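You operate a simulated robot arm through the tools that you are given. There is no shell and no other tool.

You are at the controls of a simulated two-armed robot. One attempt, no reset.

JOB
On the clear end of the cabinet top, fold the pink towel in half, so that its two long edges meet.

Only the result counts: the job must be done as asked and must still hold three seconds after the hand-in. Knocking over, shifting, dropping, spilling or breaking anything else fails it. Flat cloth is picked up by pressing the open fingertips on it (5 to 10 N) and closing them slowly along it; thin cloth reads only 2 to 8 mm in the jaws.

ROBOT AND FRAMES
Two 7-joint arms with two-finger grippers on one trunk, on a base that moves. Base frame: it is fixed to the floor where the robot stands at the start and does not move with it; the origin is under the middle of the robot, x ahead of it, y to its left, z up; the surface under the hand at the start is at about z = 0.86. Readings come in m, degrees, newtons and seconds.
The left shoulder is at the start at [0.025, 0.217, 1.13], the right one opposite. With the tool pointing down near the work surface each hand reaches from about 0.2 to 0.76 m from the robot's upright axis, wherever it stands, measured 20 degrees to its own side. Places, roughly: clear end of the cabinet top [0.5, 0.1, 0.9]. Payload 2.2 kg a hand.
The tool frame of a hand sits at the grasp point between the pads (the TCP): z along the fingers, y along the line on which they close. The tips reach 0.019 m beyond it. The gripper opens to 0.116 m; its body begins 0.07 m behind the TCP.
Orientation is that of the tool frame in the base frame, as a unit quaternion [x, y, z, w]. With the fingers straight down and closing along the base's y, the tool's x points along the base's -x, its y along +y and its z along -z.

CONTROLS
- The arms move only by the tool step_arm. It takes "left_targets", "right_targets" or both (then of equal length, played together; a hand with none holds still); each is a list of rows, each a list of 6 numbers: the shift along the tool's x, y, z in cm, then the turn, a rotation vector about the tool's x, y, z in degrees. In form: [[tx, ty, tz, wx, wy, wz], ...]. A call has 1 to 20 rows; each row is the pose to reach, as a shift and turn from the pose commanded when the call began, along the tool's axes at that moment. "left_hand" and "right_hand" are, for a hand that has rows, the closure, from 0 (fully open) to 1 (shut), set as the call begins (left out, the last holds). Rows are played at 5 a second. More than 0.05 m and 8.6 degrees between two rows, or a gripper value outside its range, and nothing of the call is played. A pose out of reach is approached as far as the arm can. The call stops where the force on the tool passes 40 N (or 10 N more than at its start, if that is more) or the arm is blocked; 0.2 s more then pass. The fingers move at their own pace (about 0.2035 m/s each) and stop on an object; they squeeze with about 34 N. The grip force told is the motor's: it shows also when the fingers shut on nothing. Time passes only in rows, and 0.2 s behind the last, so rows that repeat a pose let the fingers close. It gives the time, the measured TCP pose, the force on the tool (base axes), the opening and the grip force at its end, in the units of the frame above (readings bear some noise), with the torque about the TCP (base axes, N m) and any sound that the robot's microphone picked up, and new pictures: "views" is both (left out), scene, wrist or none (wrist: the cameras of the hands that moved).
- Cameras (640 x 400 px; columns grow to the right, rows downward): "scene" is now at [0.1235, 0.0133, 1.2826]; the picture's right is [0.16, -0.99, 0.00], its down [-0.72, -0.12, -0.68] and it looks along [0.67, 0.11, -0.73] (base axes); focal length 256 px, centre (320, 200). "left" rides on the left gripper at [0.069, 0.015, -0.097] in its tool frame; the picture's right is [-0.21, 0.98, 0.00], its down [-0.76, -0.17, -0.63] and it looks along [-0.62, -0.14, 0.77] (tool axes); focal length 251 px, centre (320, 200). "right" rides on the right gripper at [0.069, -0.015, -0.097] in its tool frame; the picture's right is [0.21, 0.98, 0.00], its down [-0.76, 0.17, -0.63] and it looks along [-0.62, 0.14, 0.77] (tool axes); focal length 251 px, centre (320, 200). There is no depth. A picture from a camera that has moved, and an enlarged one, comes with that camera's place and axes in the base frame and with its lens.
- move_column(by): moves the trunk up (or, below 0, down) by that many m; the arms and the scene camera ride with it, the base frame stays. It gives what a move gives, with no picture.
- base_move(legs): drives the robot by 1 to 6 legs, each [ahead, left, turn to the left] in m, m and degrees, along the robot's own axes; the way and the turn of a leg run together, so that a leg with both is an arc; at most 1.5 m and 180 degrees a leg. The arms and the cameras ride along, it lands a little off, and it stops where it bumps. It gives what a move gives, and a new picture of the scene camera.
- pan_tilt(pan, tilt): turns the head with the scene camera to pan (to the left, within 80 degrees either way) and tilt (down, from -29 to 69), counted from straight ahead of the robot. It gives what a move gives, and a new picture of the scene camera.
- inspect(camera, box): a new picture of the part [left, top, right, bottom] of that camera's present view, enlarged. It takes no simulated time.
- hand_in(): hands the job in; it is judged then, once.

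Nothing tells you exact positions but the pictures and the camera data. Unless the task says otherwise, let go and move clear before handing in.

The tools are called after "Call:" by a JSON object that holds its "api" and its "payload". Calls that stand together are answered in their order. step_arm: Moves the arms, as the interface text tells. Its arguments: {"type":"object","properties":{"left_targets":{"type":"array","items":{"type":"array","items":{"type":"number"}}},"left_hand":{"type":"number"},"right_targets":{"type":"array","items":{"type":"array","items":{"type":"number"}}},"right_hand":{"type":"number"},"views":{"type":"string","enum":["both","scene","wrist","none"]}},"required":[]} The other tools are called the same way: move_column (by) moves the trunk up or down; base_move (legs) drives the base; pan_tilt (pan, tilt) turns the head that bears the scene camera; inspect (camera, box) takes an enlarged picture of a part of a camera's view; hand_in () hands the job in.

At the start:

```text
time: 0.0
left_position: [0.4865, 0.3576, 1.0402]
left_ee_rot: [0.0, 1.0, -0.002, -0.001]
left_wrist_force: [0.6, -0.3, -0.2]
left_moment: [0.0, -0.02, 0.02]
left_gripper_width: 0.1159
left_gripper_force: 0.0
right_position: [0.5454, -0.0357, 1.0214]
right_ee_rot: [0.0, 1.0, -0.001, -0.001]
right_wrist_force: [-1.3, -0.1, -0.5]
right_moment: [0.04, -0.01, -0.01]
right_gripper_width: 0.1161
right_gripper_force: 0.1
trunk travel left (down, up): [-0.275, 0.215]
robot x, y, heading: [0.0031, -0.0031, 0.1]
head pan, tilt (commanded): [9.0, 47.0]
```

scene: 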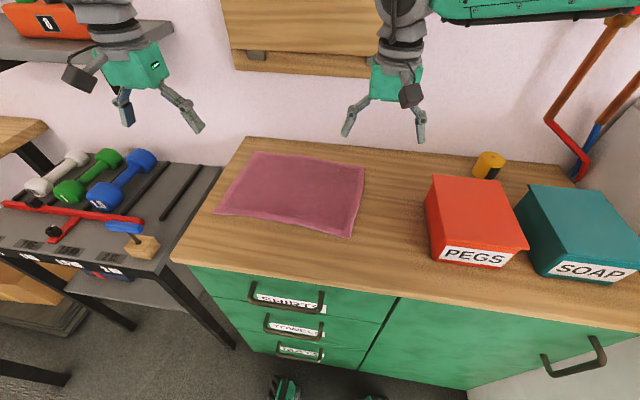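
right: 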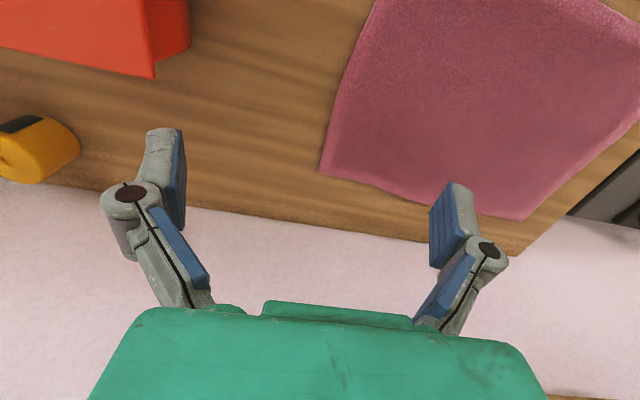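
left: 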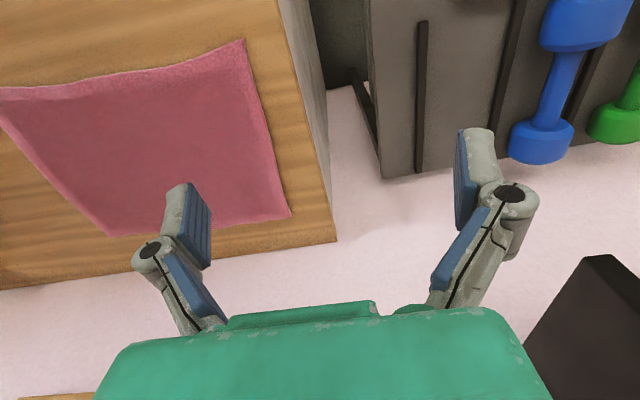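

I see the pink towel lying flat on the clear left end of the cabinet. I put its corners at about (0.66, 0.29), (0.64, -0.02), (0.43, 0.00) and (0.44, 0.29), so the long edges run along y. I'll look closer before I fold the far long edge over to the near one.

Call:
{"api": "inspect", "payload": {"camera": "scene", "box": [160, 120, 400, 270]}}

Call:
{"api": "inspect", "payload": {"camera": "right", "box": [300, 0, 640, 260]}}

Call:
{"api": "inspect", "payload": {"camera": "left", "box": [0, 0, 340, 260]}}

```text
2.67 times, centred on (280, 195) of scene
camera zoom: at [0.1235, 0.0133, 1.2826], right [0.16, -0.99, 0.0], down [-0.72, -0.12, -0.68], along [0.67, 0.11, -0.73], focal length 682 px, centre (427, 213)
```

zoom: 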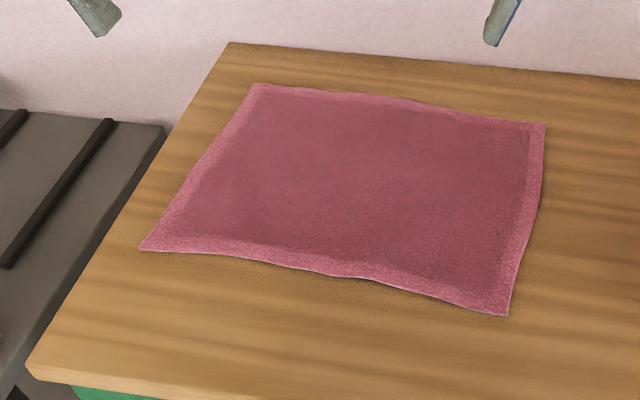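

```text
1.54 times, centred on (470, 130) of right
camera zoom: at [0.4764, -0.0507, 1.1176], right [-0.21, 0.98, 0.0], down [0.76, 0.17, 0.63], along [0.62, 0.14, -0.78], focal length 387 px, centre (89, 308)
```

zoom: 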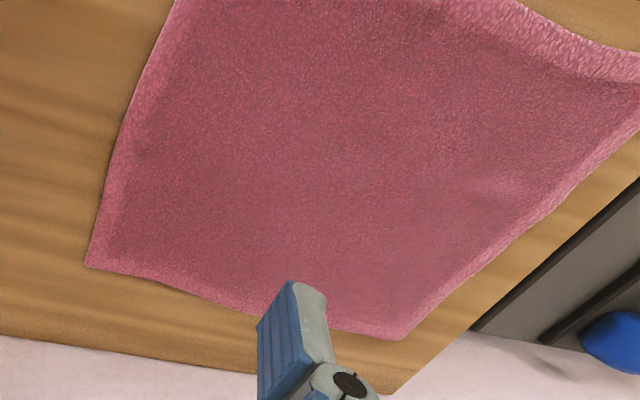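

```text
1.54 times, centred on (170, 130) of left
camera zoom: at [0.4175, 0.3736, 1.1368], right [0.21, 0.98, 0.0], down [0.76, -0.17, 0.63], along [0.62, -0.14, -0.78], focal length 387 px, centre (551, 308)
```

zoom: 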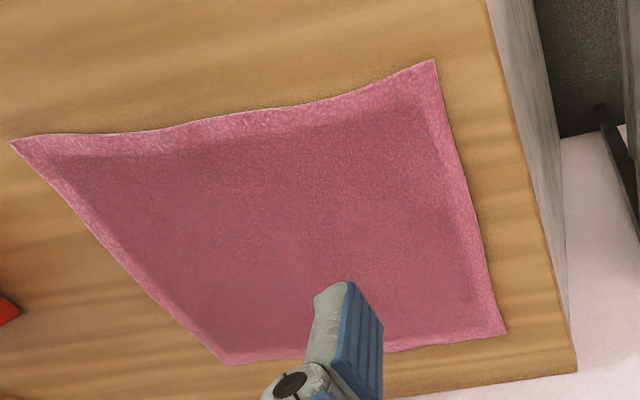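

The views agree on the corners with the top at z≈0.86: far-left (0.659, 0.281), far-right (0.638, -0.021), near-right (0.421, -0.003), near-left (0.435, 0.294). Before reaching to the far edge, I'll check what hangs on the wall behind it.

Call:
{"api": "pan_tilt", "payload": {"pan": 9, "tilt": 15}}

```text
time: 1.0
left_position: [0.4822, 0.3568, 1.0408]
left_ee_rot: [0.0, 1.0, 0.0, 0.001]
left_wrist_force: [-0.3, 0.6, -0.3]
left_moment: [0.01, 0.02, 0.02]
left_gripper_width: 0.1158
left_gripper_force: 0.1
right_position: [0.5422, -0.0358, 1.0228]
right_ee_rot: [0.0, 1.0, -0.001, 0.001]
right_wrist_force: [0.2, -0.7, -0.7]
right_moment: [0.0, -0.02, 0.02]
right_gripper_width: 0.1161
right_gripper_force: 0.0
trunk travel left (down, up): [-0.275, 0.215]
robot x, y, heading: [0.0018, 0.0025, 0.1]
head pan, tilt (commanded): [9.0, 15.0]
camera scene: at [0.1375, 0.0155, 1.332], right [0.16, -0.99, 0.0], down [-0.26, -0.04, -0.96], along [0.95, 0.15, -0.26], focal length 256 px, centre (320, 200)
```

scene: 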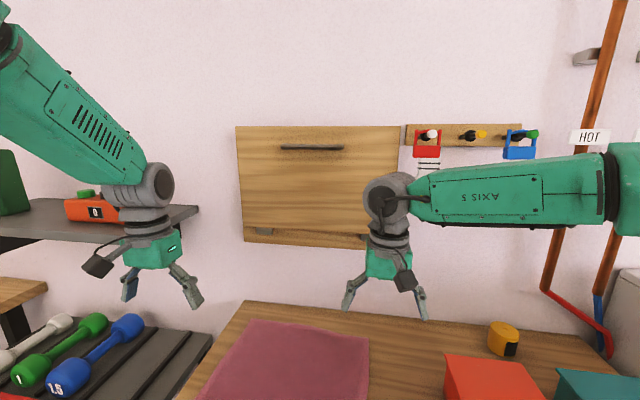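

There is a wooden flap board on the wall with its bottom at about z≈1.05, so I need to know how far it sticks out over the far edge. I'll zoom in on it.

Call:
{"api": "inspect", "payload": {"camera": "scene", "box": [220, 100, 420, 320]}}

Call:
{"api": "inspect", "payload": {"camera": "scene", "box": [225, 210, 305, 260]}}

```text
1.82 times, centred on (320, 210) of scene
camera zoom: at [0.1375, 0.0155, 1.332], right [0.16, -0.99, 0.0], down [-0.26, -0.04, -0.96], along [0.95, 0.15, -0.26], focal length 465 px, centre (320, 182)
```

zoom: 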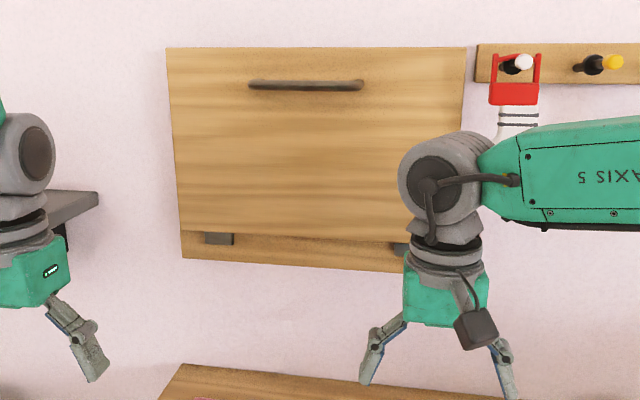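

```text
8.00 times, centred on (265, 235) of scene
camera zoom: at [0.1375, 0.0155, 1.332], right [0.16, -0.99, 0.0], down [-0.26, -0.04, -0.96], along [0.95, 0.15, -0.26], focal length 2044 px, centre (760, -80)
```

zoom: 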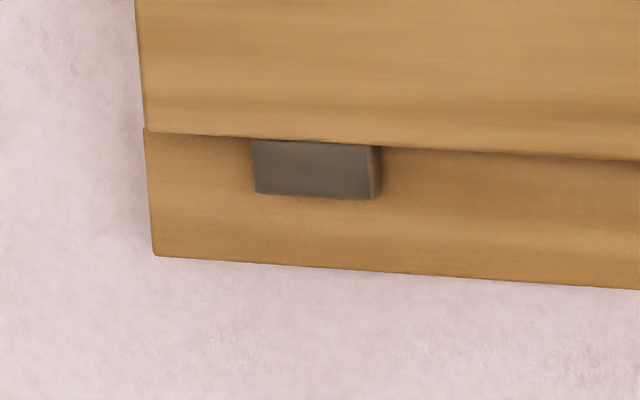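

The board looks thin, but I'll tilt the wrists about 12° back toward the robot to stay clear of it. I'm turning the camera back to the table and bringing both hands, half closed, to hover over the far edge near its two corners.

Call:
{"api": "pan_tilt", "payload": {"pan": 12, "tilt": 45}}

Call:
{"api": "step_arm", "payload": {"left_targets": [[-2.8, -1.8, 1.5, 0, -2, 0.7], [-5.6, -3.5, 3.0, 0, -4, 1.3], [-8.4, -5.3, 4.5, 0, -6, 2], [-11.2, -7.1, 6, 0, -8, 2.7], [-14, -8.8, 7.5, 0, -10, 3.3], [-16.5, -10.6, 9, 0, -12, 4]], "right_targets": [[-1.5, 0.7, 1.2, 0, -2, 0.7], [-3, 1.5, 2.4, 0, -4, 1.3], [-4.6, 2.2, 3.6, 0, -6, 2], [-6.2, 3, 4.8, 0, -8, 2.7], [-7.7, 3.8, 6, 0, -10, 3.3], [-9.2, 4.5, 7.2, 0, -12, 4]], "left_hand": 0.57, "right_hand": 0.57, "views": "both"}}

```text
time: 1.9
left_position: [0.4831, 0.3565, 1.0417]
left_ee_rot: [0.001, 1.0, -0.001, 0.002]
left_wrist_force: [0.8, -0.8, 0.2]
left_moment: [0.02, -0.01, 0.03]
left_gripper_width: 0.1159
left_gripper_force: 0.0
right_position: [0.5408, -0.0354, 1.0229]
right_ee_rot: [0.0, 1.0, -0.001, 0.001]
right_wrist_force: [-0.4, -1.0, -0.2]
right_moment: [0.01, 0.01, 0.0]
right_gripper_width: 0.116
right_gripper_force: 0.0
trunk travel left (down, up): [-0.275, 0.215]
robot x, y, heading: [-0.0013, -0.0016, -0.0]
head pan, tilt (commanded): [12.0, 45.0]
camera scene: at [0.1244, 0.0178, 1.2854], right [0.21, -0.98, 0.0], down [-0.69, -0.15, -0.7], along [0.69, 0.15, -0.71], focal length 256 px, centre (320, 200)
```

scene: 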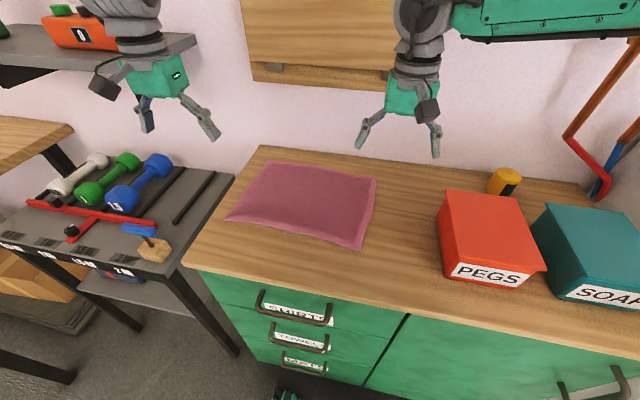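

```text
time: 3.3
left_position: [0.6493, 0.254, 0.9518]
left_ee_rot: [0.034, 0.994, -0.001, 0.105]
left_wrist_force: [-0.4, 0.0, -0.5]
left_moment: [0.0, 0.05, 0.03]
left_gripper_width: 0.05
left_gripper_force: 0.0
right_position: [0.6367, 0.0091, 0.9493]
right_ee_rot: [0.035, 0.994, -0.001, 0.106]
right_wrist_force: [0.2, 0.4, -1.5]
right_moment: [0.01, 0.0, -0.01]
right_gripper_width: 0.0498
right_gripper_force: 0.1
trunk travel left (down, up): [-0.275, 0.215]
robot x, y, heading: [0.0017, -0.0001, 0.1]
head pan, tilt (commanded): [12.0, 45.0]
camera scene: at [0.1275, 0.0175, 1.2849], right [0.21, -0.98, 0.0], down [-0.7, -0.15, -0.7], along [0.69, 0.15, -0.71], focal length 256 px, centre (320, 200)
camera right: at [0.5475, -0.0009, 1.0295], right [-0.14, 0.99, -0.04], down [0.62, 0.12, 0.78], along [0.77, 0.09, -0.63], focal length 251 px, centre (320, 200)
camera left: at [0.5631, 0.2747, 1.032], right [0.28, 0.96, 0.05], down [0.59, -0.21, 0.78], along [0.76, -0.18, -0.63], focal length 251 px, centre (320, 200)
```

scene: 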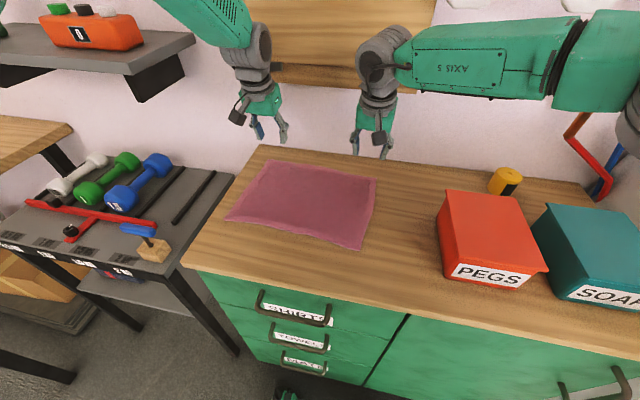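
right: 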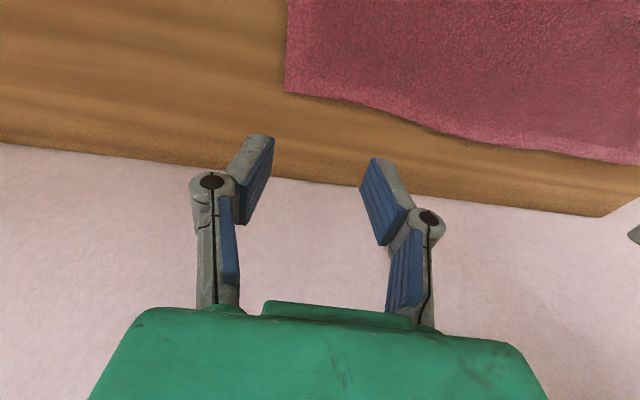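
left: 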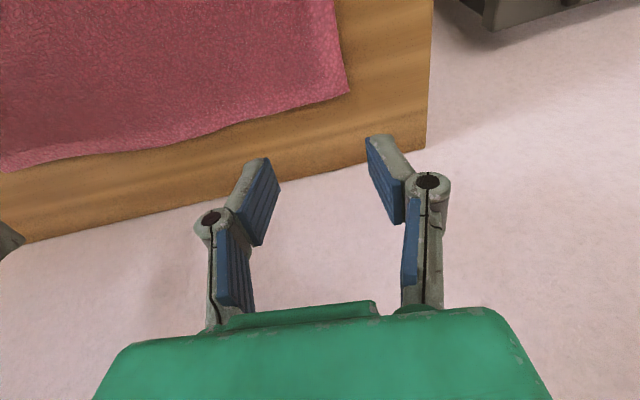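

Both hands hover at the far edge; from these views the corners are about (0.639, -0.019) and (0.658, 0.278). I'll bring the fingers inward of the corners and lower them to just above the cloth.

Call:
{"api": "step_arm", "payload": {"left_targets": [[0.36, -0.9, 2.1, 0, 0, 0], [0.71, -1.1, 4.2, 0, 0, 0], [1.07, -1.12, 6.31, 0, 0, 0], [1.07, -1.12, 6.31, 0, 0, 0]], "right_targets": [[0.58, 0.9, 2.0, 0, 0, 0], [1.16, 1.1, 4.0, 0, 0, 0], [1.74, 1.14, 5.87, 0, 0, 0], [1.74, 1.14, 5.87, 0, 0, 0]], "views": "both"}}

```text
time: 4.3
left_position: [0.6505, 0.2416, 0.8892]
left_ee_rot: [0.033, 0.994, 0.0, 0.106]
left_wrist_force: [-0.9, 0.2, 0.2]
left_moment: [-0.01, 0.02, -0.03]
left_gripper_width: 0.0496
left_gripper_force: 0.1
right_position: [0.6333, 0.0195, 0.8898]
right_ee_rot: [0.035, 0.994, 0.0, 0.107]
right_wrist_force: [0.8, -0.2, -0.3]
right_moment: [-0.03, -0.01, 0.03]
right_gripper_width: 0.0499
right_gripper_force: 0.0
trunk travel left (down, up): [-0.275, 0.215]
robot x, y, heading: [0.0018, -0.0015, -0.0]
head pan, tilt (commanded): [12.0, 45.0]
camera scene: at [0.1254, 0.0177, 1.2853], right [0.21, -0.98, 0.0], down [-0.7, -0.15, -0.7], along [0.69, 0.15, -0.71], focal length 256 px, centre (320, 200)
camera right: at [0.5439, 0.0094, 0.9694], right [-0.14, 0.99, -0.04], down [0.62, 0.12, 0.78], along [0.77, 0.09, -0.63], focal length 251 px, centre (320, 200)
camera left: at [0.5637, 0.2635, 0.9699], right [0.28, 0.96, 0.05], down [0.59, -0.21, 0.78], along [0.76, -0.18, -0.63], focal length 251 px, centre (320, 200)
```

scene: 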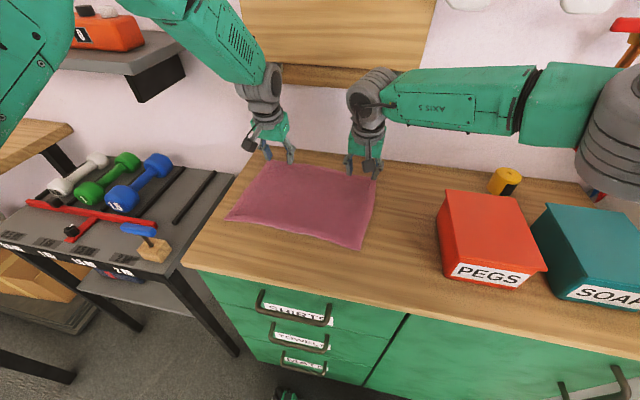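
right: 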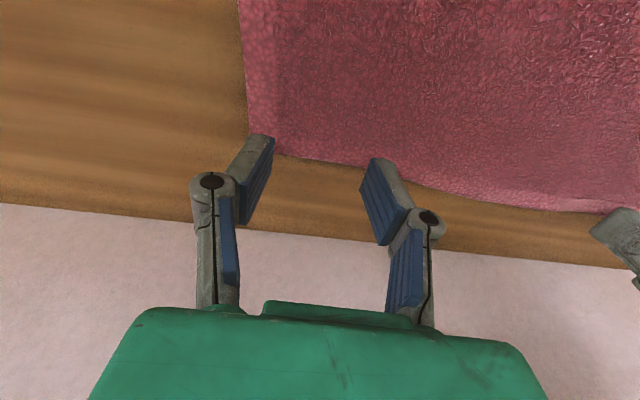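
left: 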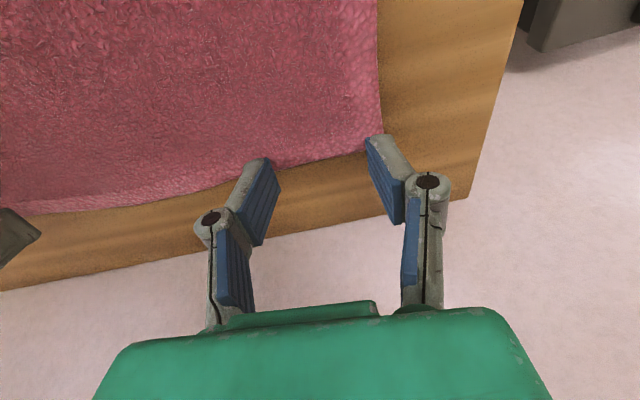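

The fingertips are about 7 mm above the cloth, with both fingers of each hand inside the corners. I'm lowering slowly until I feel contact.

Call:
{"api": "step_arm", "payload": {"left_targets": [[0.04, 0, 0.2, 0, 0, 0], [0.08, 0, 0.4, 0, 0, 0], [0.126, 0, 0.59, 0, 0, 0], [0.126, 0, 0.59, 0, 0, 0]], "right_targets": [[0.04, 0, 0.2, 0, 0, 0], [0.08, 0, 0.4, 0, 0, 0], [0.126, 0, 0.59, 0, 0, 0], [0.126, 0, 0.59, 0, 0, 0]], "views": "none"}}

```text
time: 5.3
left_position: [0.6486, 0.2385, 0.8836]
left_ee_rot: [0.035, 0.994, 0.0, 0.107]
left_wrist_force: [0.5, -0.2, 8.5]
left_moment: [0.0, -0.01, 0.01]
left_gripper_width: 0.0496
left_gripper_force: 0.1
right_position: [0.6299, 0.0197, 0.8843]
right_ee_rot: [0.036, 0.994, -0.001, 0.107]
right_wrist_force: [0.8, 0.1, 2.6]
right_moment: [-0.09, -0.02, -0.02]
right_gripper_width: 0.0499
right_gripper_force: 0.1
trunk travel left (down, up): [-0.275, 0.215]
robot x, y, heading: [-0.0005, 0.0019, 0.1]
head pan, tilt (commanded): [12.0, 45.0]
```

The left hand presses at 8.5 N and the right at 2.6 N. I'll lower the right hand a little more to match.

Call:
{"api": "step_arm", "payload": {"right_targets": [[0.03, 0, 0.15, 0, 0, 0], [0.03, 0, 0.15, 0, 0, 0]], "views": "none"}}

```text
time: 5.9
left_position: [0.6486, 0.2403, 0.8815]
left_ee_rot: [0.035, 0.994, 0.0, 0.107]
left_wrist_force: [-0.5, -0.6, 11.4]
left_moment: [-0.08, 0.06, 0.01]
left_gripper_width: 0.0471
left_gripper_force: 5.4
right_position: [0.6309, 0.0207, 0.8834]
right_ee_rot: [0.035, 0.994, 0.0, 0.106]
right_wrist_force: [0.8, 2.6, 11.6]
right_moment: [0.18, 0.08, 0.01]
right_gripper_width: 0.0463
right_gripper_force: 5.8
trunk travel left (down, up): [-0.275, 0.215]
robot x, y, heading: [-0.0015, -0.0028, 0.0]
head pan, tilt (commanded): [12.0, 45.0]
```

Both hands now press at about 11 N. I'll ease off slightly and begin closing the fingers in small increments.

Call:
{"api": "step_arm", "payload": {"left_targets": [[-0.01, 0, -0.06, 0, 0, 0], [-0.01, 0, -0.06, 0, 0, 0]], "right_targets": [[-0.01, 0, -0.06, 0, 0, 0], [-0.01, 0, -0.06, 0, 0, 0]], "left_hand": 0.62, "right_hand": 0.62, "views": "wrist"}}

```text
time: 6.5
left_position: [0.6485, 0.2399, 0.8841]
left_ee_rot: [0.035, 0.994, 0.0, 0.107]
left_wrist_force: [0.2, -0.9, 10.0]
left_moment: [-0.07, 0.08, 0.0]
left_gripper_width: 0.0413
left_gripper_force: 0.0
right_position: [0.6297, 0.0203, 0.8841]
right_ee_rot: [0.034, 0.994, 0.0, 0.106]
right_wrist_force: [0.5, 0.9, 8.0]
right_moment: [0.05, 0.02, -0.04]
right_gripper_width: 0.0459
right_gripper_force: 0.8
trunk travel left (down, up): [-0.275, 0.215]
robot x, y, heading: [0.0017, -0.0012, 0.0]
head pan, tilt (commanded): [12.0, 45.0]
camera right: at [0.5408, 0.0109, 0.9635], right [-0.14, 0.99, -0.04], down [0.62, 0.12, 0.78], along [0.78, 0.09, -0.63], focal length 251 px, centre (320, 200)
camera left: at [0.5626, 0.2617, 0.9643], right [0.28, 0.96, 0.05], down [0.59, -0.21, 0.78], along [0.76, -0.18, -0.63], focal length 251 px, centre (320, 200)
```

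right: 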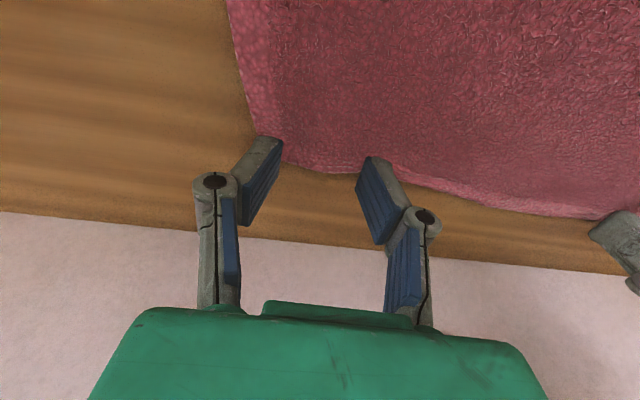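
left: 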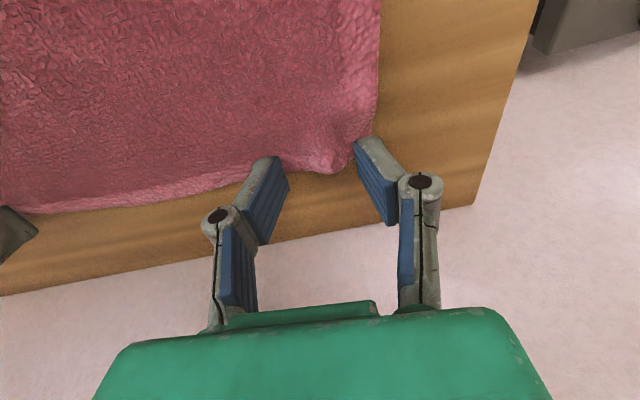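

A small buckle is forming between the left fingers and the right hand is starting to. I'll keep closing slowly while watching the press force.

Call:
{"api": "step_arm", "payload": {"left_targets": [[0, 0, -0.02, 0, 0, 0], [0, 0, -0.02, 0, 0, 0]], "right_targets": [[0, 0, 0, 0, 0, 0], [0, 0, 0, 0, 0, 0]], "left_hand": 0.68, "right_hand": 0.68, "views": "wrist"}}

```text
time: 7.1
left_position: [0.6484, 0.2401, 0.8843]
left_ee_rot: [0.034, 0.994, 0.0, 0.107]
left_wrist_force: [-0.8, -0.3, 9.1]
left_moment: [-0.08, 0.05, 0.02]
left_gripper_width: 0.0383
left_gripper_force: 0.1
right_position: [0.6292, 0.0202, 0.8844]
right_ee_rot: [0.035, 0.994, 0.0, 0.106]
right_wrist_force: [0.5, 2.0, 7.5]
right_moment: [0.17, 0.06, 0.01]
right_gripper_width: 0.0332
right_gripper_force: 5.1
trunk travel left (down, up): [-0.275, 0.215]
robot x, y, heading: [0.0002, -0.0004, 0.1]
head pan, tilt (commanded): [12.0, 45.0]
camera right: at [0.5412, 0.0106, 0.9633], right [-0.14, 0.99, -0.04], down [0.62, 0.12, 0.78], along [0.78, 0.09, -0.63], focal length 251 px, centre (320, 200)
camera left: at [0.5628, 0.262, 0.9642], right [0.28, 0.96, 0.05], down [0.59, -0.21, 0.78], along [0.76, -0.18, -0.63], focal length 251 px, centre (320, 200)
```

right: 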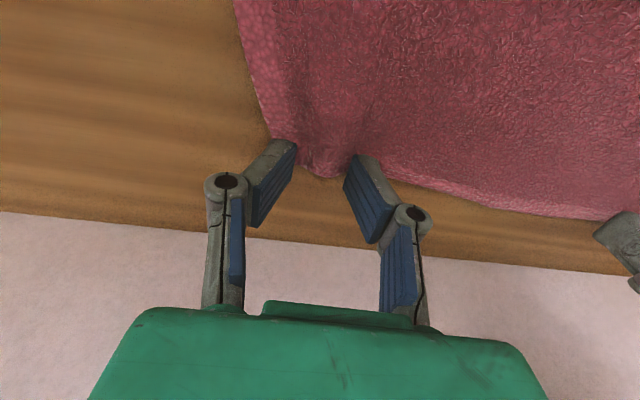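
left: 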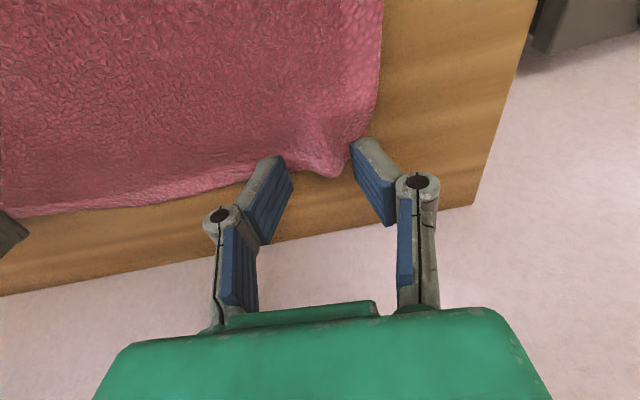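

Ridges are now forming between the fingers of both hands. I'm continuing to close.

Call:
{"api": "step_arm", "payload": {"left_targets": [[0, 0, 0, 0, 0, 0], [0, 0, 0, 0, 0, 0]], "right_targets": [[0, 0, 0, 0, 0, 0], [0, 0, 0, 0, 0, 0]], "left_hand": 0.75, "right_hand": 0.75, "views": "wrist"}}

```text
time: 7.7
left_position: [0.6496, 0.2404, 0.8857]
left_ee_rot: [0.035, 0.994, -0.001, 0.106]
left_wrist_force: [0.8, -2.1, 8.4]
left_moment: [-0.14, 0.08, 0.03]
left_gripper_width: 0.0295
left_gripper_force: 0.5
right_position: [0.6303, 0.0192, 0.8833]
right_ee_rot: [0.035, 0.994, 0.0, 0.107]
right_wrist_force: [0.6, 2.8, 6.5]
right_moment: [0.2, 0.03, 0.02]
right_gripper_width: 0.0252
right_gripper_force: 5.3
trunk travel left (down, up): [-0.275, 0.215]
robot x, y, heading: [-0.0014, 0.0011, 0.1]
head pan, tilt (commanded): [12.0, 45.0]
camera right: at [0.5411, 0.0107, 0.9635], right [-0.14, 0.99, -0.04], down [0.62, 0.12, 0.78], along [0.78, 0.09, -0.63], focal length 251 px, centre (320, 200)
camera left: at [0.5628, 0.2619, 0.9644], right [0.28, 0.96, 0.05], down [0.59, -0.21, 0.78], along [0.76, -0.18, -0.63], focal length 251 px, centre (320, 200)
```

right: 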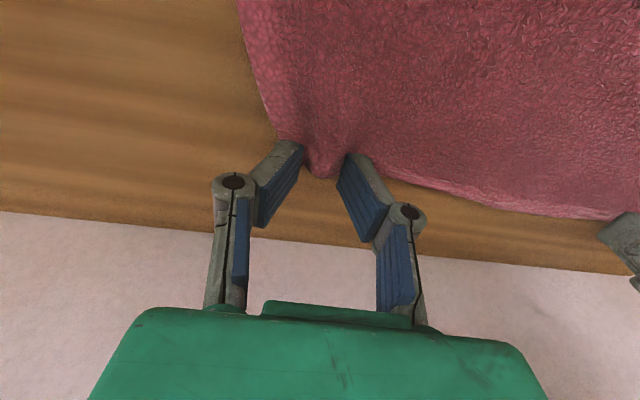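
left: 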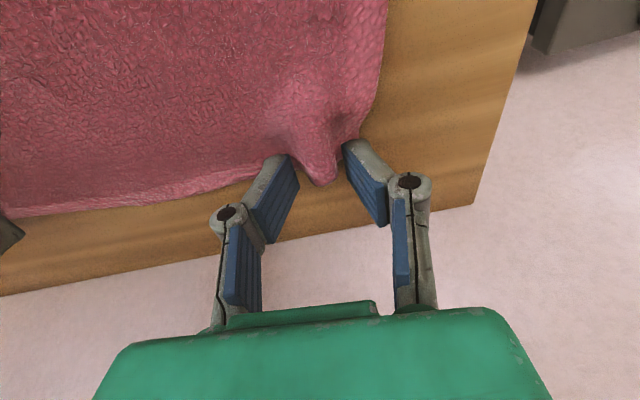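

The ridges stand well between the fingers and the press forces are steady at 6–8 N. I'm closing further.

Call:
{"api": "step_arm", "payload": {"left_targets": [[0, 0, 0, 0, 0, 0], [0, 0, 0, 0, 0, 0]], "right_targets": [[0, 0, 0, 0, 0, 0], [0, 0, 0, 0, 0, 0]], "left_hand": 0.83, "right_hand": 0.83, "views": "none"}}

Call:
{"api": "step_arm", "payload": {"left_targets": [[0, 0, 0, 0, 0, 0], [0, 0, 0, 0, 0, 0]], "right_targets": [[0, 0, 0, 0, 0, 0], [0, 0, 0, 0, 0, 0]], "left_hand": 0.9, "right_hand": 0.9, "views": "wrist"}}

```text
time: 8.3
left_position: [0.6495, 0.2404, 0.8836]
left_ee_rot: [0.035, 0.994, -0.001, 0.107]
left_wrist_force: [-0.6, -1.1, 8.1]
left_moment: [-0.07, 0.06, 0.06]
left_gripper_width: 0.0208
left_gripper_force: 0.1
right_position: [0.6288, 0.0194, 0.8841]
right_ee_rot: [0.035, 0.994, 0.0, 0.105]
right_wrist_force: [-0.6, 1.3, 7.2]
right_moment: [0.03, 0.07, 0.0]
right_gripper_width: 0.0204
right_gripper_force: 0.1
trunk travel left (down, up): [-0.275, 0.215]
robot x, y, heading: [-0.0017, 0.0003, -0.0]
head pan, tilt (commanded): [12.0, 45.0]
```

```text
time: 8.9
left_position: [0.649, 0.2402, 0.8833]
left_ee_rot: [0.035, 0.994, -0.001, 0.107]
left_wrist_force: [-0.1, -2.9, 7.4]
left_moment: [-0.08, 0.07, 0.04]
left_gripper_width: 0.0124
left_gripper_force: 0.3
right_position: [0.6291, 0.0203, 0.8833]
right_ee_rot: [0.034, 0.994, 0.0, 0.106]
right_wrist_force: [0.3, 2.3, 5.7]
right_moment: [0.06, 0.05, -0.01]
right_gripper_width: 0.0124
right_gripper_force: 0.2
trunk travel left (down, up): [-0.275, 0.215]
robot x, y, heading: [-0.0017, 0.0023, 0.1]
head pan, tilt (commanded): [12.0, 45.0]
camera right: at [0.5412, 0.0108, 0.9632], right [-0.14, 0.99, -0.04], down [0.62, 0.12, 0.78], along [0.78, 0.09, -0.63], focal length 251 px, centre (320, 200)
camera left: at [0.5629, 0.2617, 0.964], right [0.28, 0.96, 0.05], down [0.59, -0.21, 0.78], along [0.76, -0.18, -0.63], focal length 251 px, centre (320, 200)
```

right: 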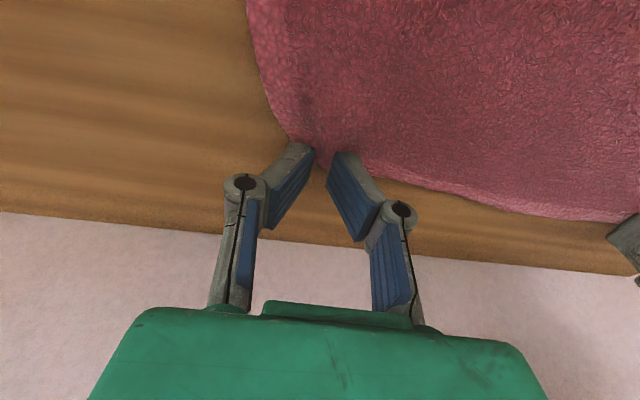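
left: 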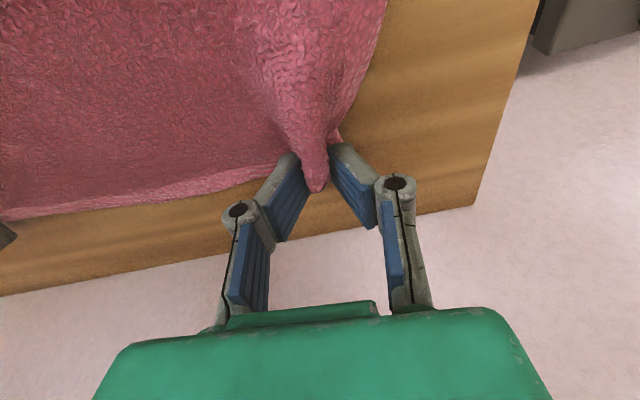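

The left ridge is well caught; the right one looks flatter, so I'll zoom in before closing fully.

Call:
{"api": "inspect", "payload": {"camera": "right", "box": [220, 80, 420, 230]}}

Call:
{"api": "inspect", "payload": {"camera": "left", "box": [220, 80, 420, 230]}}

```text
2.67 times, centred on (320, 155) of right
camera zoom: at [0.5412, 0.0108, 0.9632], right [-0.14, 0.99, -0.04], down [0.62, 0.12, 0.78], along [0.78, 0.09, -0.63], focal length 670 px, centre (320, 320)
```

zoom: 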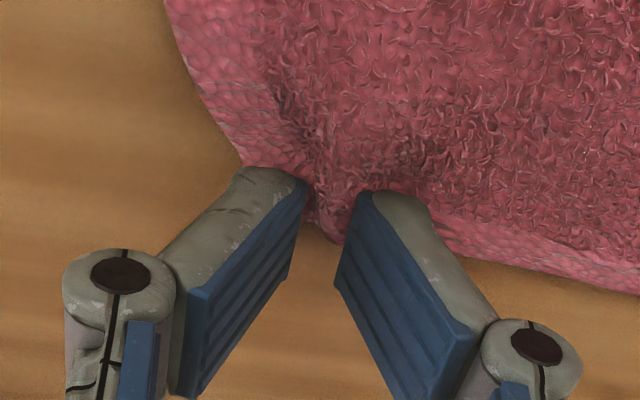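

```text
2.67 times, centred on (320, 155) of left
camera zoom: at [0.5629, 0.2617, 0.964], right [0.28, 0.96, 0.05], down [0.59, -0.21, 0.78], along [0.76, -0.18, -0.63], focal length 670 px, centre (320, 320)
```

zoom: 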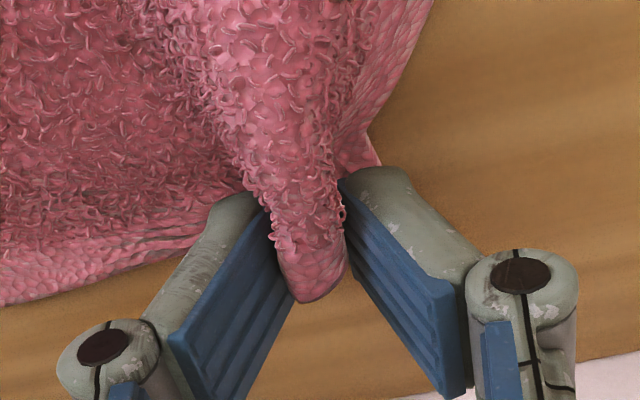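

The left hand has a good bunch; the right fingers slid over the cloth and hold only a sliver. I'll close the left hand fully where it is, then lift and reopen the right hand to re-press slightly further in.

Call:
{"api": "step_arm", "payload": {"left_targets": [[0, 0, 0, 0, 0, 0], [0, 0, 0, 0, 0, 0]], "left_hand": 0.95, "views": "none"}}

Call:
{"api": "step_arm", "payload": {"left_targets": [[0, 0, 0, 0, 0, 0], [0, 0, 0, 0, 0, 0], [0, 0, 0, 0, 0, 0]], "right_targets": [[-0.1, 0, -0.5, 0, 0, 0], [-0.2, 0, -1.0, 0, 0, 0], [-0.2, 0, -1.0, 0, 0, 0]], "left_hand": 1.0, "right_hand": 0.9, "views": "wrist"}}

```text
time: 9.5
left_position: [0.6493, 0.2401, 0.8825]
left_ee_rot: [0.035, 0.994, 0.0, 0.106]
left_wrist_force: [-0.2, -1.5, 6.5]
left_moment: [-0.09, 0.07, 0.02]
left_gripper_width: 0.0081
left_gripper_force: 1.3
right_position: [0.6305, 0.0208, 0.884]
right_ee_rot: [0.035, 0.994, 0.0, 0.106]
right_wrist_force: [-1.5, 0.8, 5.3]
right_moment: [0.04, 0.0, 0.05]
right_gripper_width: 0.0121
right_gripper_force: 0.1
trunk travel left (down, up): [-0.275, 0.215]
robot x, y, heading: [-0.0011, -0.0014, 0.0]
head pan, tilt (commanded): [12.0, 45.0]
```

```text
time: 10.3
left_position: [0.6502, 0.2398, 0.883]
left_ee_rot: [0.035, 0.994, -0.001, 0.106]
left_wrist_force: [-1.6, -0.4, 7.5]
left_moment: [-0.01, 0.07, 0.01]
left_gripper_width: 0.005
left_gripper_force: 33.4
right_position: [0.6304, 0.0208, 0.8932]
right_ee_rot: [0.035, 0.994, 0.001, 0.105]
right_wrist_force: [0.1, -0.8, -0.1]
right_moment: [0.0, -0.02, 0.01]
right_gripper_width: 0.012
right_gripper_force: 0.0
trunk travel left (down, up): [-0.275, 0.215]
robot x, y, heading: [-0.0022, -0.0, 0.1]
head pan, tilt (commanded): [12.0, 45.0]
camera right: at [0.5418, 0.0112, 0.9729], right [-0.14, 0.99, -0.04], down [0.62, 0.12, 0.78], along [0.77, 0.09, -0.63], focal length 251 px, centre (320, 200)
camera left: at [0.5633, 0.2619, 0.9639], right [0.28, 0.96, 0.05], down [0.59, -0.21, 0.78], along [0.76, -0.18, -0.63], focal length 251 px, centre (320, 200)
```

right: 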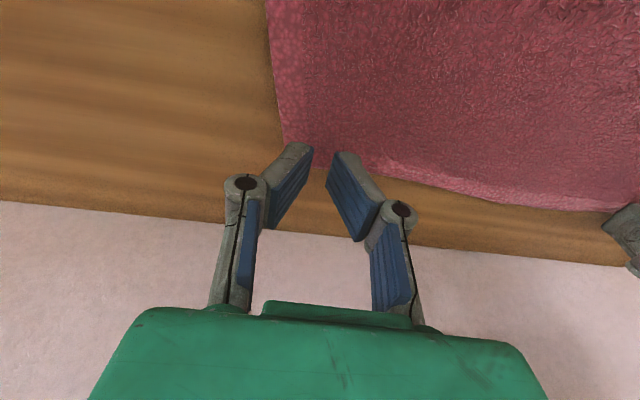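
left: 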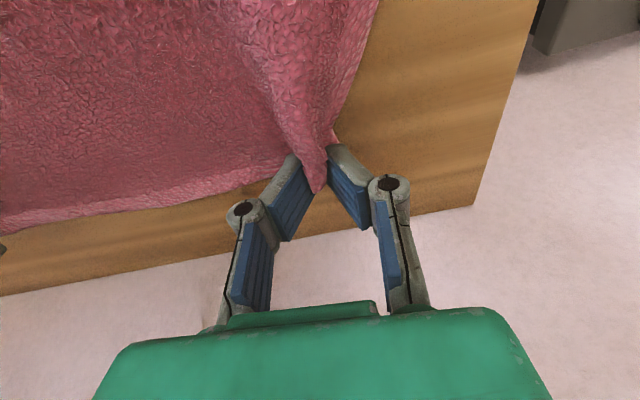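

The left hand now grips 5 mm of cloth at 33 N. I'm raising the right hand a bit and opening it to see where its corner lies now.

Call:
{"api": "step_arm", "payload": {"right_targets": [[-0.3, 0, -1.4, 0, 0, 0], [-0.6, 0, -2.8, 0, 0, 0], [-0.6, 0, -2.8, 0, 0, 0]], "right_hand": 0.57, "views": "wrist"}}

Call:
{"api": "inspect", "payload": {"camera": "scene", "box": [200, 120, 420, 260]}}

```text
time: 11.1
left_position: [0.6491, 0.2389, 0.8826]
left_ee_rot: [0.035, 0.994, -0.001, 0.107]
left_wrist_force: [-0.5, 0.1, 7.2]
left_moment: [0.05, 0.03, 0.01]
left_gripper_width: 0.0051
left_gripper_force: 33.5
right_position: [0.6309, 0.0207, 0.9228]
right_ee_rot: [0.034, 0.994, -0.001, 0.106]
right_wrist_force: [0.3, -0.5, -0.4]
right_moment: [0.01, -0.03, 0.03]
right_gripper_width: 0.0499
right_gripper_force: 0.1
trunk travel left (down, up): [-0.275, 0.215]
robot x, y, heading: [-0.0009, 0.0028, 0.1]
head pan, tilt (commanded): [12.0, 45.0]
camera right: at [0.5404, 0.0111, 1.0026], right [-0.14, 0.99, -0.04], down [0.62, 0.12, 0.78], along [0.77, 0.09, -0.63], focal length 251 px, centre (320, 200)
```

right: 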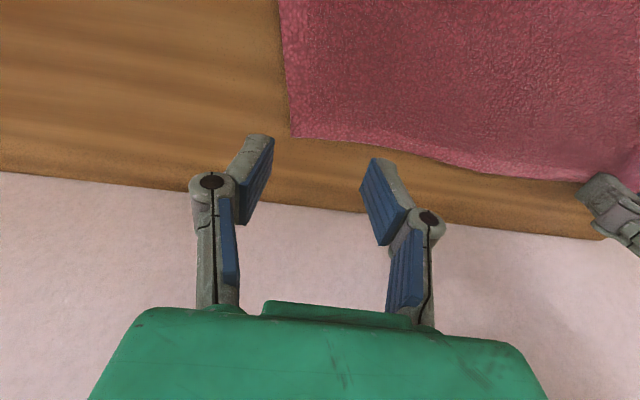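

```text
2.86 times, centred on (310, 190) of scene
camera zoom: at [0.1241, 0.017, 1.2854], right [0.21, -0.98, 0.0], down [-0.69, -0.15, -0.7], along [0.69, 0.15, -0.71], focal length 730 px, centre (349, 229)
```

zoom: 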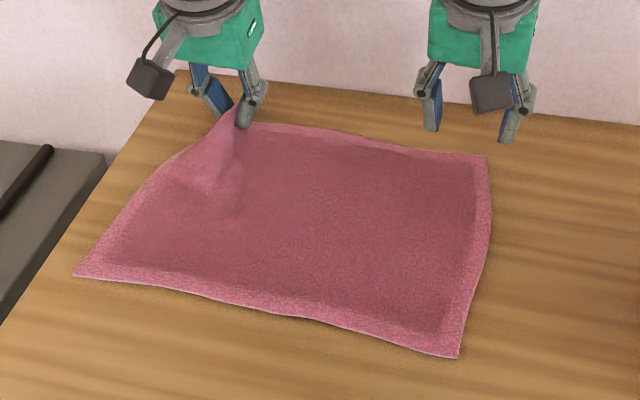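

The right corner now lies at about (0.647, 0.000). I'll re-place the right hand about 1.5 cm inside the edge and a bit more inward along y, then press again.

Call:
{"api": "step_arm", "payload": {"right_targets": [[0.1, 0.9, 1.2, 0, 0, 0], [0.22, 1.71, 2.4, 0, 0, 0], [0.34, 1.71, 3.4, 0, 0, 0], [0.4, 1.71, 3.7, 0, 0, 0], [0.44, 1.71, 3.88, 0, 0, 0], [0.44, 1.71, 3.88, 0, 0, 0]], "views": "wrist"}}

```text
time: 12.5
left_position: [0.6478, 0.2404, 0.8827]
left_ee_rot: [0.036, 0.994, 0.0, 0.105]
left_wrist_force: [0.1, -0.6, 6.7]
left_moment: [0.04, 0.08, 0.04]
left_gripper_width: 0.0052
left_gripper_force: 33.4
right_position: [0.6346, 0.0379, 0.8841]
right_ee_rot: [0.035, 0.994, -0.001, 0.106]
right_wrist_force: [0.1, 0.3, 4.9]
right_moment: [-0.05, 0.02, -0.04]
right_gripper_width: 0.0502
right_gripper_force: 0.3
trunk travel left (down, up): [-0.275, 0.215]
robot x, y, heading: [0.001, 0.0004, -0.3]
head pan, tilt (commanded): [12.0, 45.0]
camera right: at [0.5461, 0.0281, 0.9638], right [-0.14, 0.99, -0.04], down [0.62, 0.12, 0.78], along [0.78, 0.09, -0.63], focal length 251 px, centre (320, 200)
```

right: 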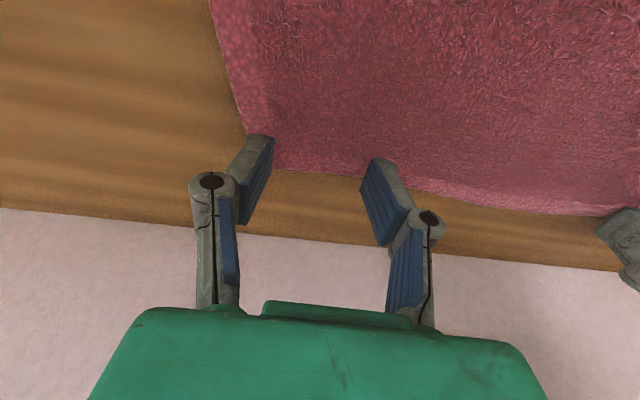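

The right hand touches at 4.9 N with both fingers on the cloth. I'll press a little harder and close in small steps.

Call:
{"api": "step_arm", "payload": {"right_targets": [[0.02, 0, 0.08, 0, 0, 0], [0.02, 0, 0.08, 0, 0, 0]], "right_hand": 0.6, "views": "none"}}

Call:
{"api": "step_arm", "payload": {"right_targets": [[0, 0, 0, 0, 0, 0], [0, 0, 0, 0, 0, 0]], "right_hand": 0.65, "views": "wrist"}}

```text
time: 13.1
left_position: [0.6504, 0.2404, 0.8848]
left_ee_rot: [0.035, 0.994, 0.0, 0.106]
left_wrist_force: [-0.3, 0.3, 5.5]
left_moment: [0.06, 0.03, 0.0]
left_gripper_width: 0.0052
left_gripper_force: 33.5
right_position: [0.6346, 0.0373, 0.884]
right_ee_rot: [0.035, 0.994, -0.001, 0.106]
right_wrist_force: [0.4, -0.3, 8.8]
right_moment: [-0.05, 0.02, 0.03]
right_gripper_width: 0.0472
right_gripper_force: 0.0
trunk travel left (down, up): [-0.275, 0.215]
robot x, y, heading: [-0.0006, 0.0005, 0.0]
head pan, tilt (commanded): [12.0, 45.0]
```

```text
time: 13.7
left_position: [0.6494, 0.2398, 0.8828]
left_ee_rot: [0.035, 0.994, 0.0, 0.106]
left_wrist_force: [1.5, -1.4, 7.0]
left_moment: [0.04, 0.06, 0.06]
left_gripper_width: 0.0053
left_gripper_force: 33.5
right_position: [0.6339, 0.0378, 0.8842]
right_ee_rot: [0.034, 0.994, 0.0, 0.106]
right_wrist_force: [1.1, 1.3, 9.0]
right_moment: [0.11, 0.04, -0.02]
right_gripper_width: 0.0366
right_gripper_force: 5.4
trunk travel left (down, up): [-0.275, 0.215]
robot x, y, heading: [-0.001, 0.0025, -0.2]
head pan, tilt (commanded): [12.0, 45.0]
camera right: at [0.5457, 0.0283, 0.963], right [-0.14, 0.99, -0.04], down [0.62, 0.12, 0.78], along [0.78, 0.09, -0.63], focal length 251 px, centre (320, 200)
```

right: 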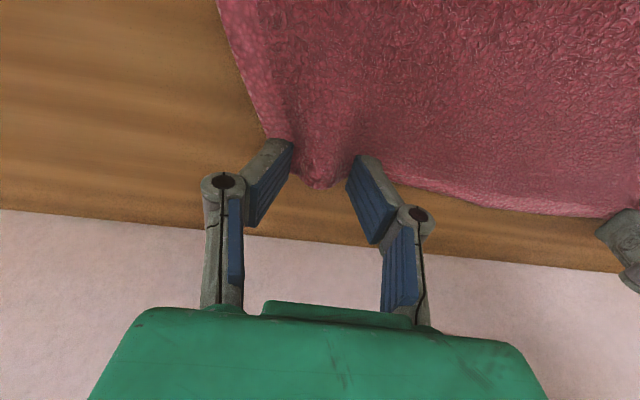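

A clear ridge is forming in the right hand at 9 N. I'm continuing with small closing steps.

Call:
{"api": "step_arm", "payload": {"right_targets": [[0, 0, 0.02, 0, 0, 0], [0, 0, 0.02, 0, 0, 0]], "right_hand": 0.7, "views": "none"}}

Call:
{"api": "step_arm", "payload": {"right_targets": [[0, 0, 0, 0, 0, 0], [0, 0, 0, 0, 0, 0]], "right_hand": 0.75, "views": "wrist"}}

```text
time: 14.3
left_position: [0.6496, 0.2406, 0.8837]
left_ee_rot: [0.036, 0.994, 0.0, 0.106]
left_wrist_force: [0.5, -2.4, 5.9]
left_moment: [-0.01, 0.06, 0.03]
left_gripper_width: 0.0051
left_gripper_force: 33.5
right_position: [0.6345, 0.0378, 0.8833]
right_ee_rot: [0.035, 0.994, 0.0, 0.107]
right_wrist_force: [-0.7, 2.3, 10.1]
right_moment: [0.14, 0.04, -0.04]
right_gripper_width: 0.0315
right_gripper_force: 5.7
trunk travel left (down, up): [-0.275, 0.215]
robot x, y, heading: [-0.0003, 0.0021, -0.0]
head pan, tilt (commanded): [12.0, 45.0]
```

```text
time: 14.9
left_position: [0.6488, 0.24, 0.8833]
left_ee_rot: [0.035, 0.994, 0.0, 0.107]
left_wrist_force: [-0.4, -2.6, 5.9]
left_moment: [-0.05, 0.01, 0.04]
left_gripper_width: 0.0049
left_gripper_force: 33.5
right_position: [0.6355, 0.0378, 0.8843]
right_ee_rot: [0.034, 0.994, 0.0, 0.106]
right_wrist_force: [-0.3, 1.4, 10.2]
right_moment: [0.11, 0.04, -0.05]
right_gripper_width: 0.0304
right_gripper_force: 0.0
trunk travel left (down, up): [-0.275, 0.215]
robot x, y, heading: [-0.0001, -0.0023, -0.0]
head pan, tilt (commanded): [12.0, 45.0]
camera right: at [0.5461, 0.0283, 0.9628], right [-0.14, 0.99, -0.04], down [0.62, 0.12, 0.78], along [0.78, 0.09, -0.63], focal length 251 px, centre (320, 200)
```

right: 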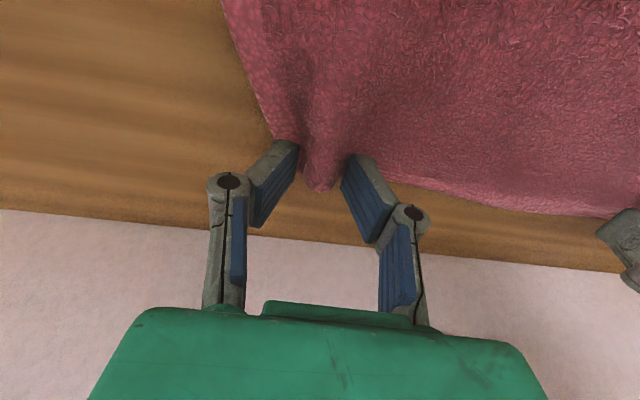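

Call:
{"api": "step_arm", "payload": {"right_targets": [[0, 0, 0, 0, 0, 0], [0, 0, 0, 0, 0, 0]], "right_hand": 0.8, "views": "wrist"}}

Call:
{"api": "step_arm", "payload": {"right_targets": [[0, 0, 0, 0, 0, 0], [0, 0, 0, 0, 0, 0]], "right_hand": 0.85, "views": "wrist"}}

```text
time: 15.5
left_position: [0.6489, 0.2397, 0.8841]
left_ee_rot: [0.035, 0.994, 0.0, 0.107]
left_wrist_force: [0.5, -3.9, 4.9]
left_moment: [-0.06, 0.06, 0.02]
left_gripper_width: 0.0053
left_gripper_force: 33.2
right_position: [0.6339, 0.0378, 0.8837]
right_ee_rot: [0.034, 0.994, -0.001, 0.106]
right_wrist_force: [-1.5, 2.3, 11.1]
right_moment: [0.15, 0.09, 0.01]
right_gripper_width: 0.0251
right_gripper_force: 0.3
trunk travel left (down, up): [-0.275, 0.215]
robot x, y, heading: [0.0006, -0.0006, 0.2]
head pan, tilt (commanded): [12.0, 45.0]
camera right: at [0.546, 0.0283, 0.9629], right [-0.14, 0.99, -0.04], down [0.62, 0.12, 0.78], along [0.78, 0.09, -0.63], focal length 251 px, centre (320, 200)
```

right: 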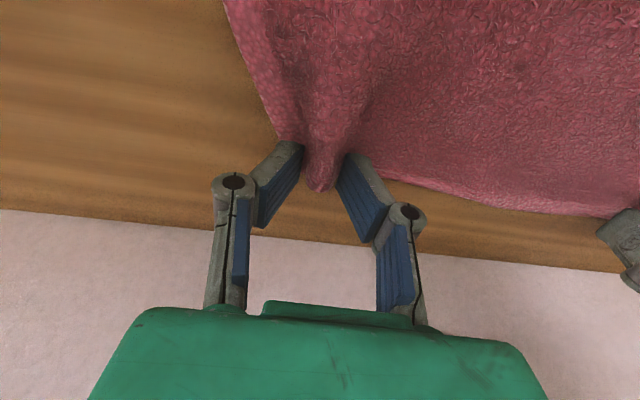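

```text
time: 16.1
left_position: [0.6497, 0.2397, 0.8832]
left_ee_rot: [0.035, 0.994, 0.0, 0.107]
left_wrist_force: [-0.3, -6.3, 5.2]
left_moment: [-0.16, 0.03, 0.04]
left_gripper_width: 0.005
left_gripper_force: 33.5
right_position: [0.6343, 0.0388, 0.8838]
right_ee_rot: [0.035, 0.994, -0.001, 0.106]
right_wrist_force: [1.2, 7.7, 9.7]
right_moment: [0.24, 0.05, -0.03]
right_gripper_width: 0.0149
right_gripper_force: 6.8
trunk travel left (down, up): [-0.275, 0.215]
robot x, y, heading: [0.0008, -0.0004, 0.2]
head pan, tilt (commanded): [12.0, 45.0]
camera right: at [0.546, 0.0283, 0.9629], right [-0.14, 0.99, -0.04], down [0.62, 0.12, 0.78], along [0.78, 0.09, -0.63], focal length 251 px, centre (320, 200)
```

right: 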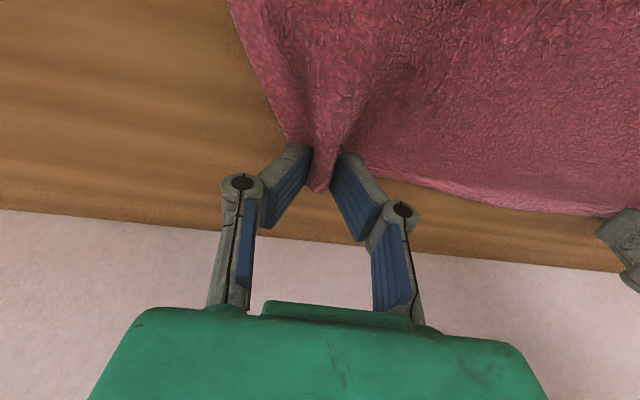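

The cloth is being drawn taut between the hands (about 7 N along y), which could make the right fingers slip. I'll ease the left hand a few mm toward the right and keep closing the right.

Call:
{"api": "step_arm", "payload": {"left_targets": [[-0.05, -0.35, -0.15, 0, 0, 0], [-0.1, -0.7, -0.29, 0, 0, 0]], "right_targets": [[0, 0, 0, 0, 0, 0], [0, 0, 0, 0, 0, 0]], "left_hand": 1.0, "right_hand": 0.87, "views": "none"}}

Call:
{"api": "step_arm", "payload": {"right_targets": [[0, 0, 0, 0, 0, 0], [0, 0, 0, 0, 0, 0]], "right_hand": 0.92, "views": "wrist"}}

```text
time: 16.7
left_position: [0.6499, 0.2328, 0.8863]
left_ee_rot: [0.034, 0.994, -0.001, 0.105]
left_wrist_force: [-0.4, -2.2, 0.6]
left_moment: [-0.03, 0.02, 0.02]
left_gripper_width: 0.0053
left_gripper_force: 33.6
right_position: [0.6363, 0.0371, 0.8831]
right_ee_rot: [0.035, 0.994, 0.0, 0.106]
right_wrist_force: [0.2, 3.9, 10.1]
right_moment: [0.15, 0.03, 0.01]
right_gripper_width: 0.0127
right_gripper_force: 6.6
trunk travel left (down, up): [-0.275, 0.215]
robot x, y, heading: [0.004, 0.0, 0.3]
head pan, tilt (commanded): [12.0, 45.0]
```

```text
time: 17.3
left_position: [0.649, 0.2326, 0.8866]
left_ee_rot: [0.034, 0.994, 0.0, 0.107]
left_wrist_force: [-0.5, -2.3, 0.2]
left_moment: [0.04, 0.01, 0.05]
left_gripper_width: 0.0051
left_gripper_force: 33.3
right_position: [0.6366, 0.0383, 0.8835]
right_ee_rot: [0.036, 0.994, 0.0, 0.106]
right_wrist_force: [0.6, 1.1, 10.4]
right_moment: [-0.01, 0.07, -0.01]
right_gripper_width: 0.0105
right_gripper_force: 1.3
trunk travel left (down, up): [-0.275, 0.215]
robot x, y, heading: [0.0009, 0.002, 0.1]
head pan, tilt (commanded): [12.0, 45.0]
camera right: at [0.5464, 0.0285, 0.9628], right [-0.14, 0.99, -0.04], down [0.62, 0.12, 0.78], along [0.78, 0.09, -0.63], focal length 251 px, centre (320, 200)
```

right: 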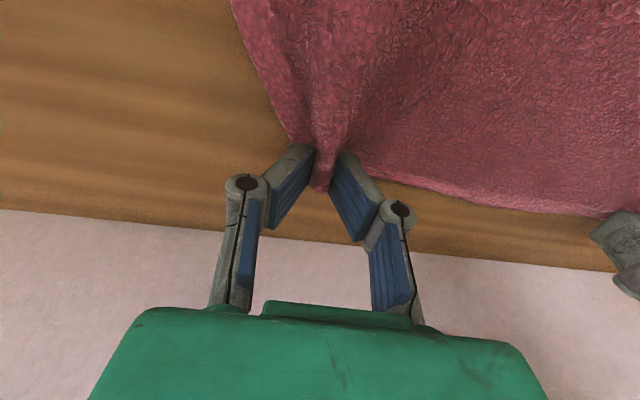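

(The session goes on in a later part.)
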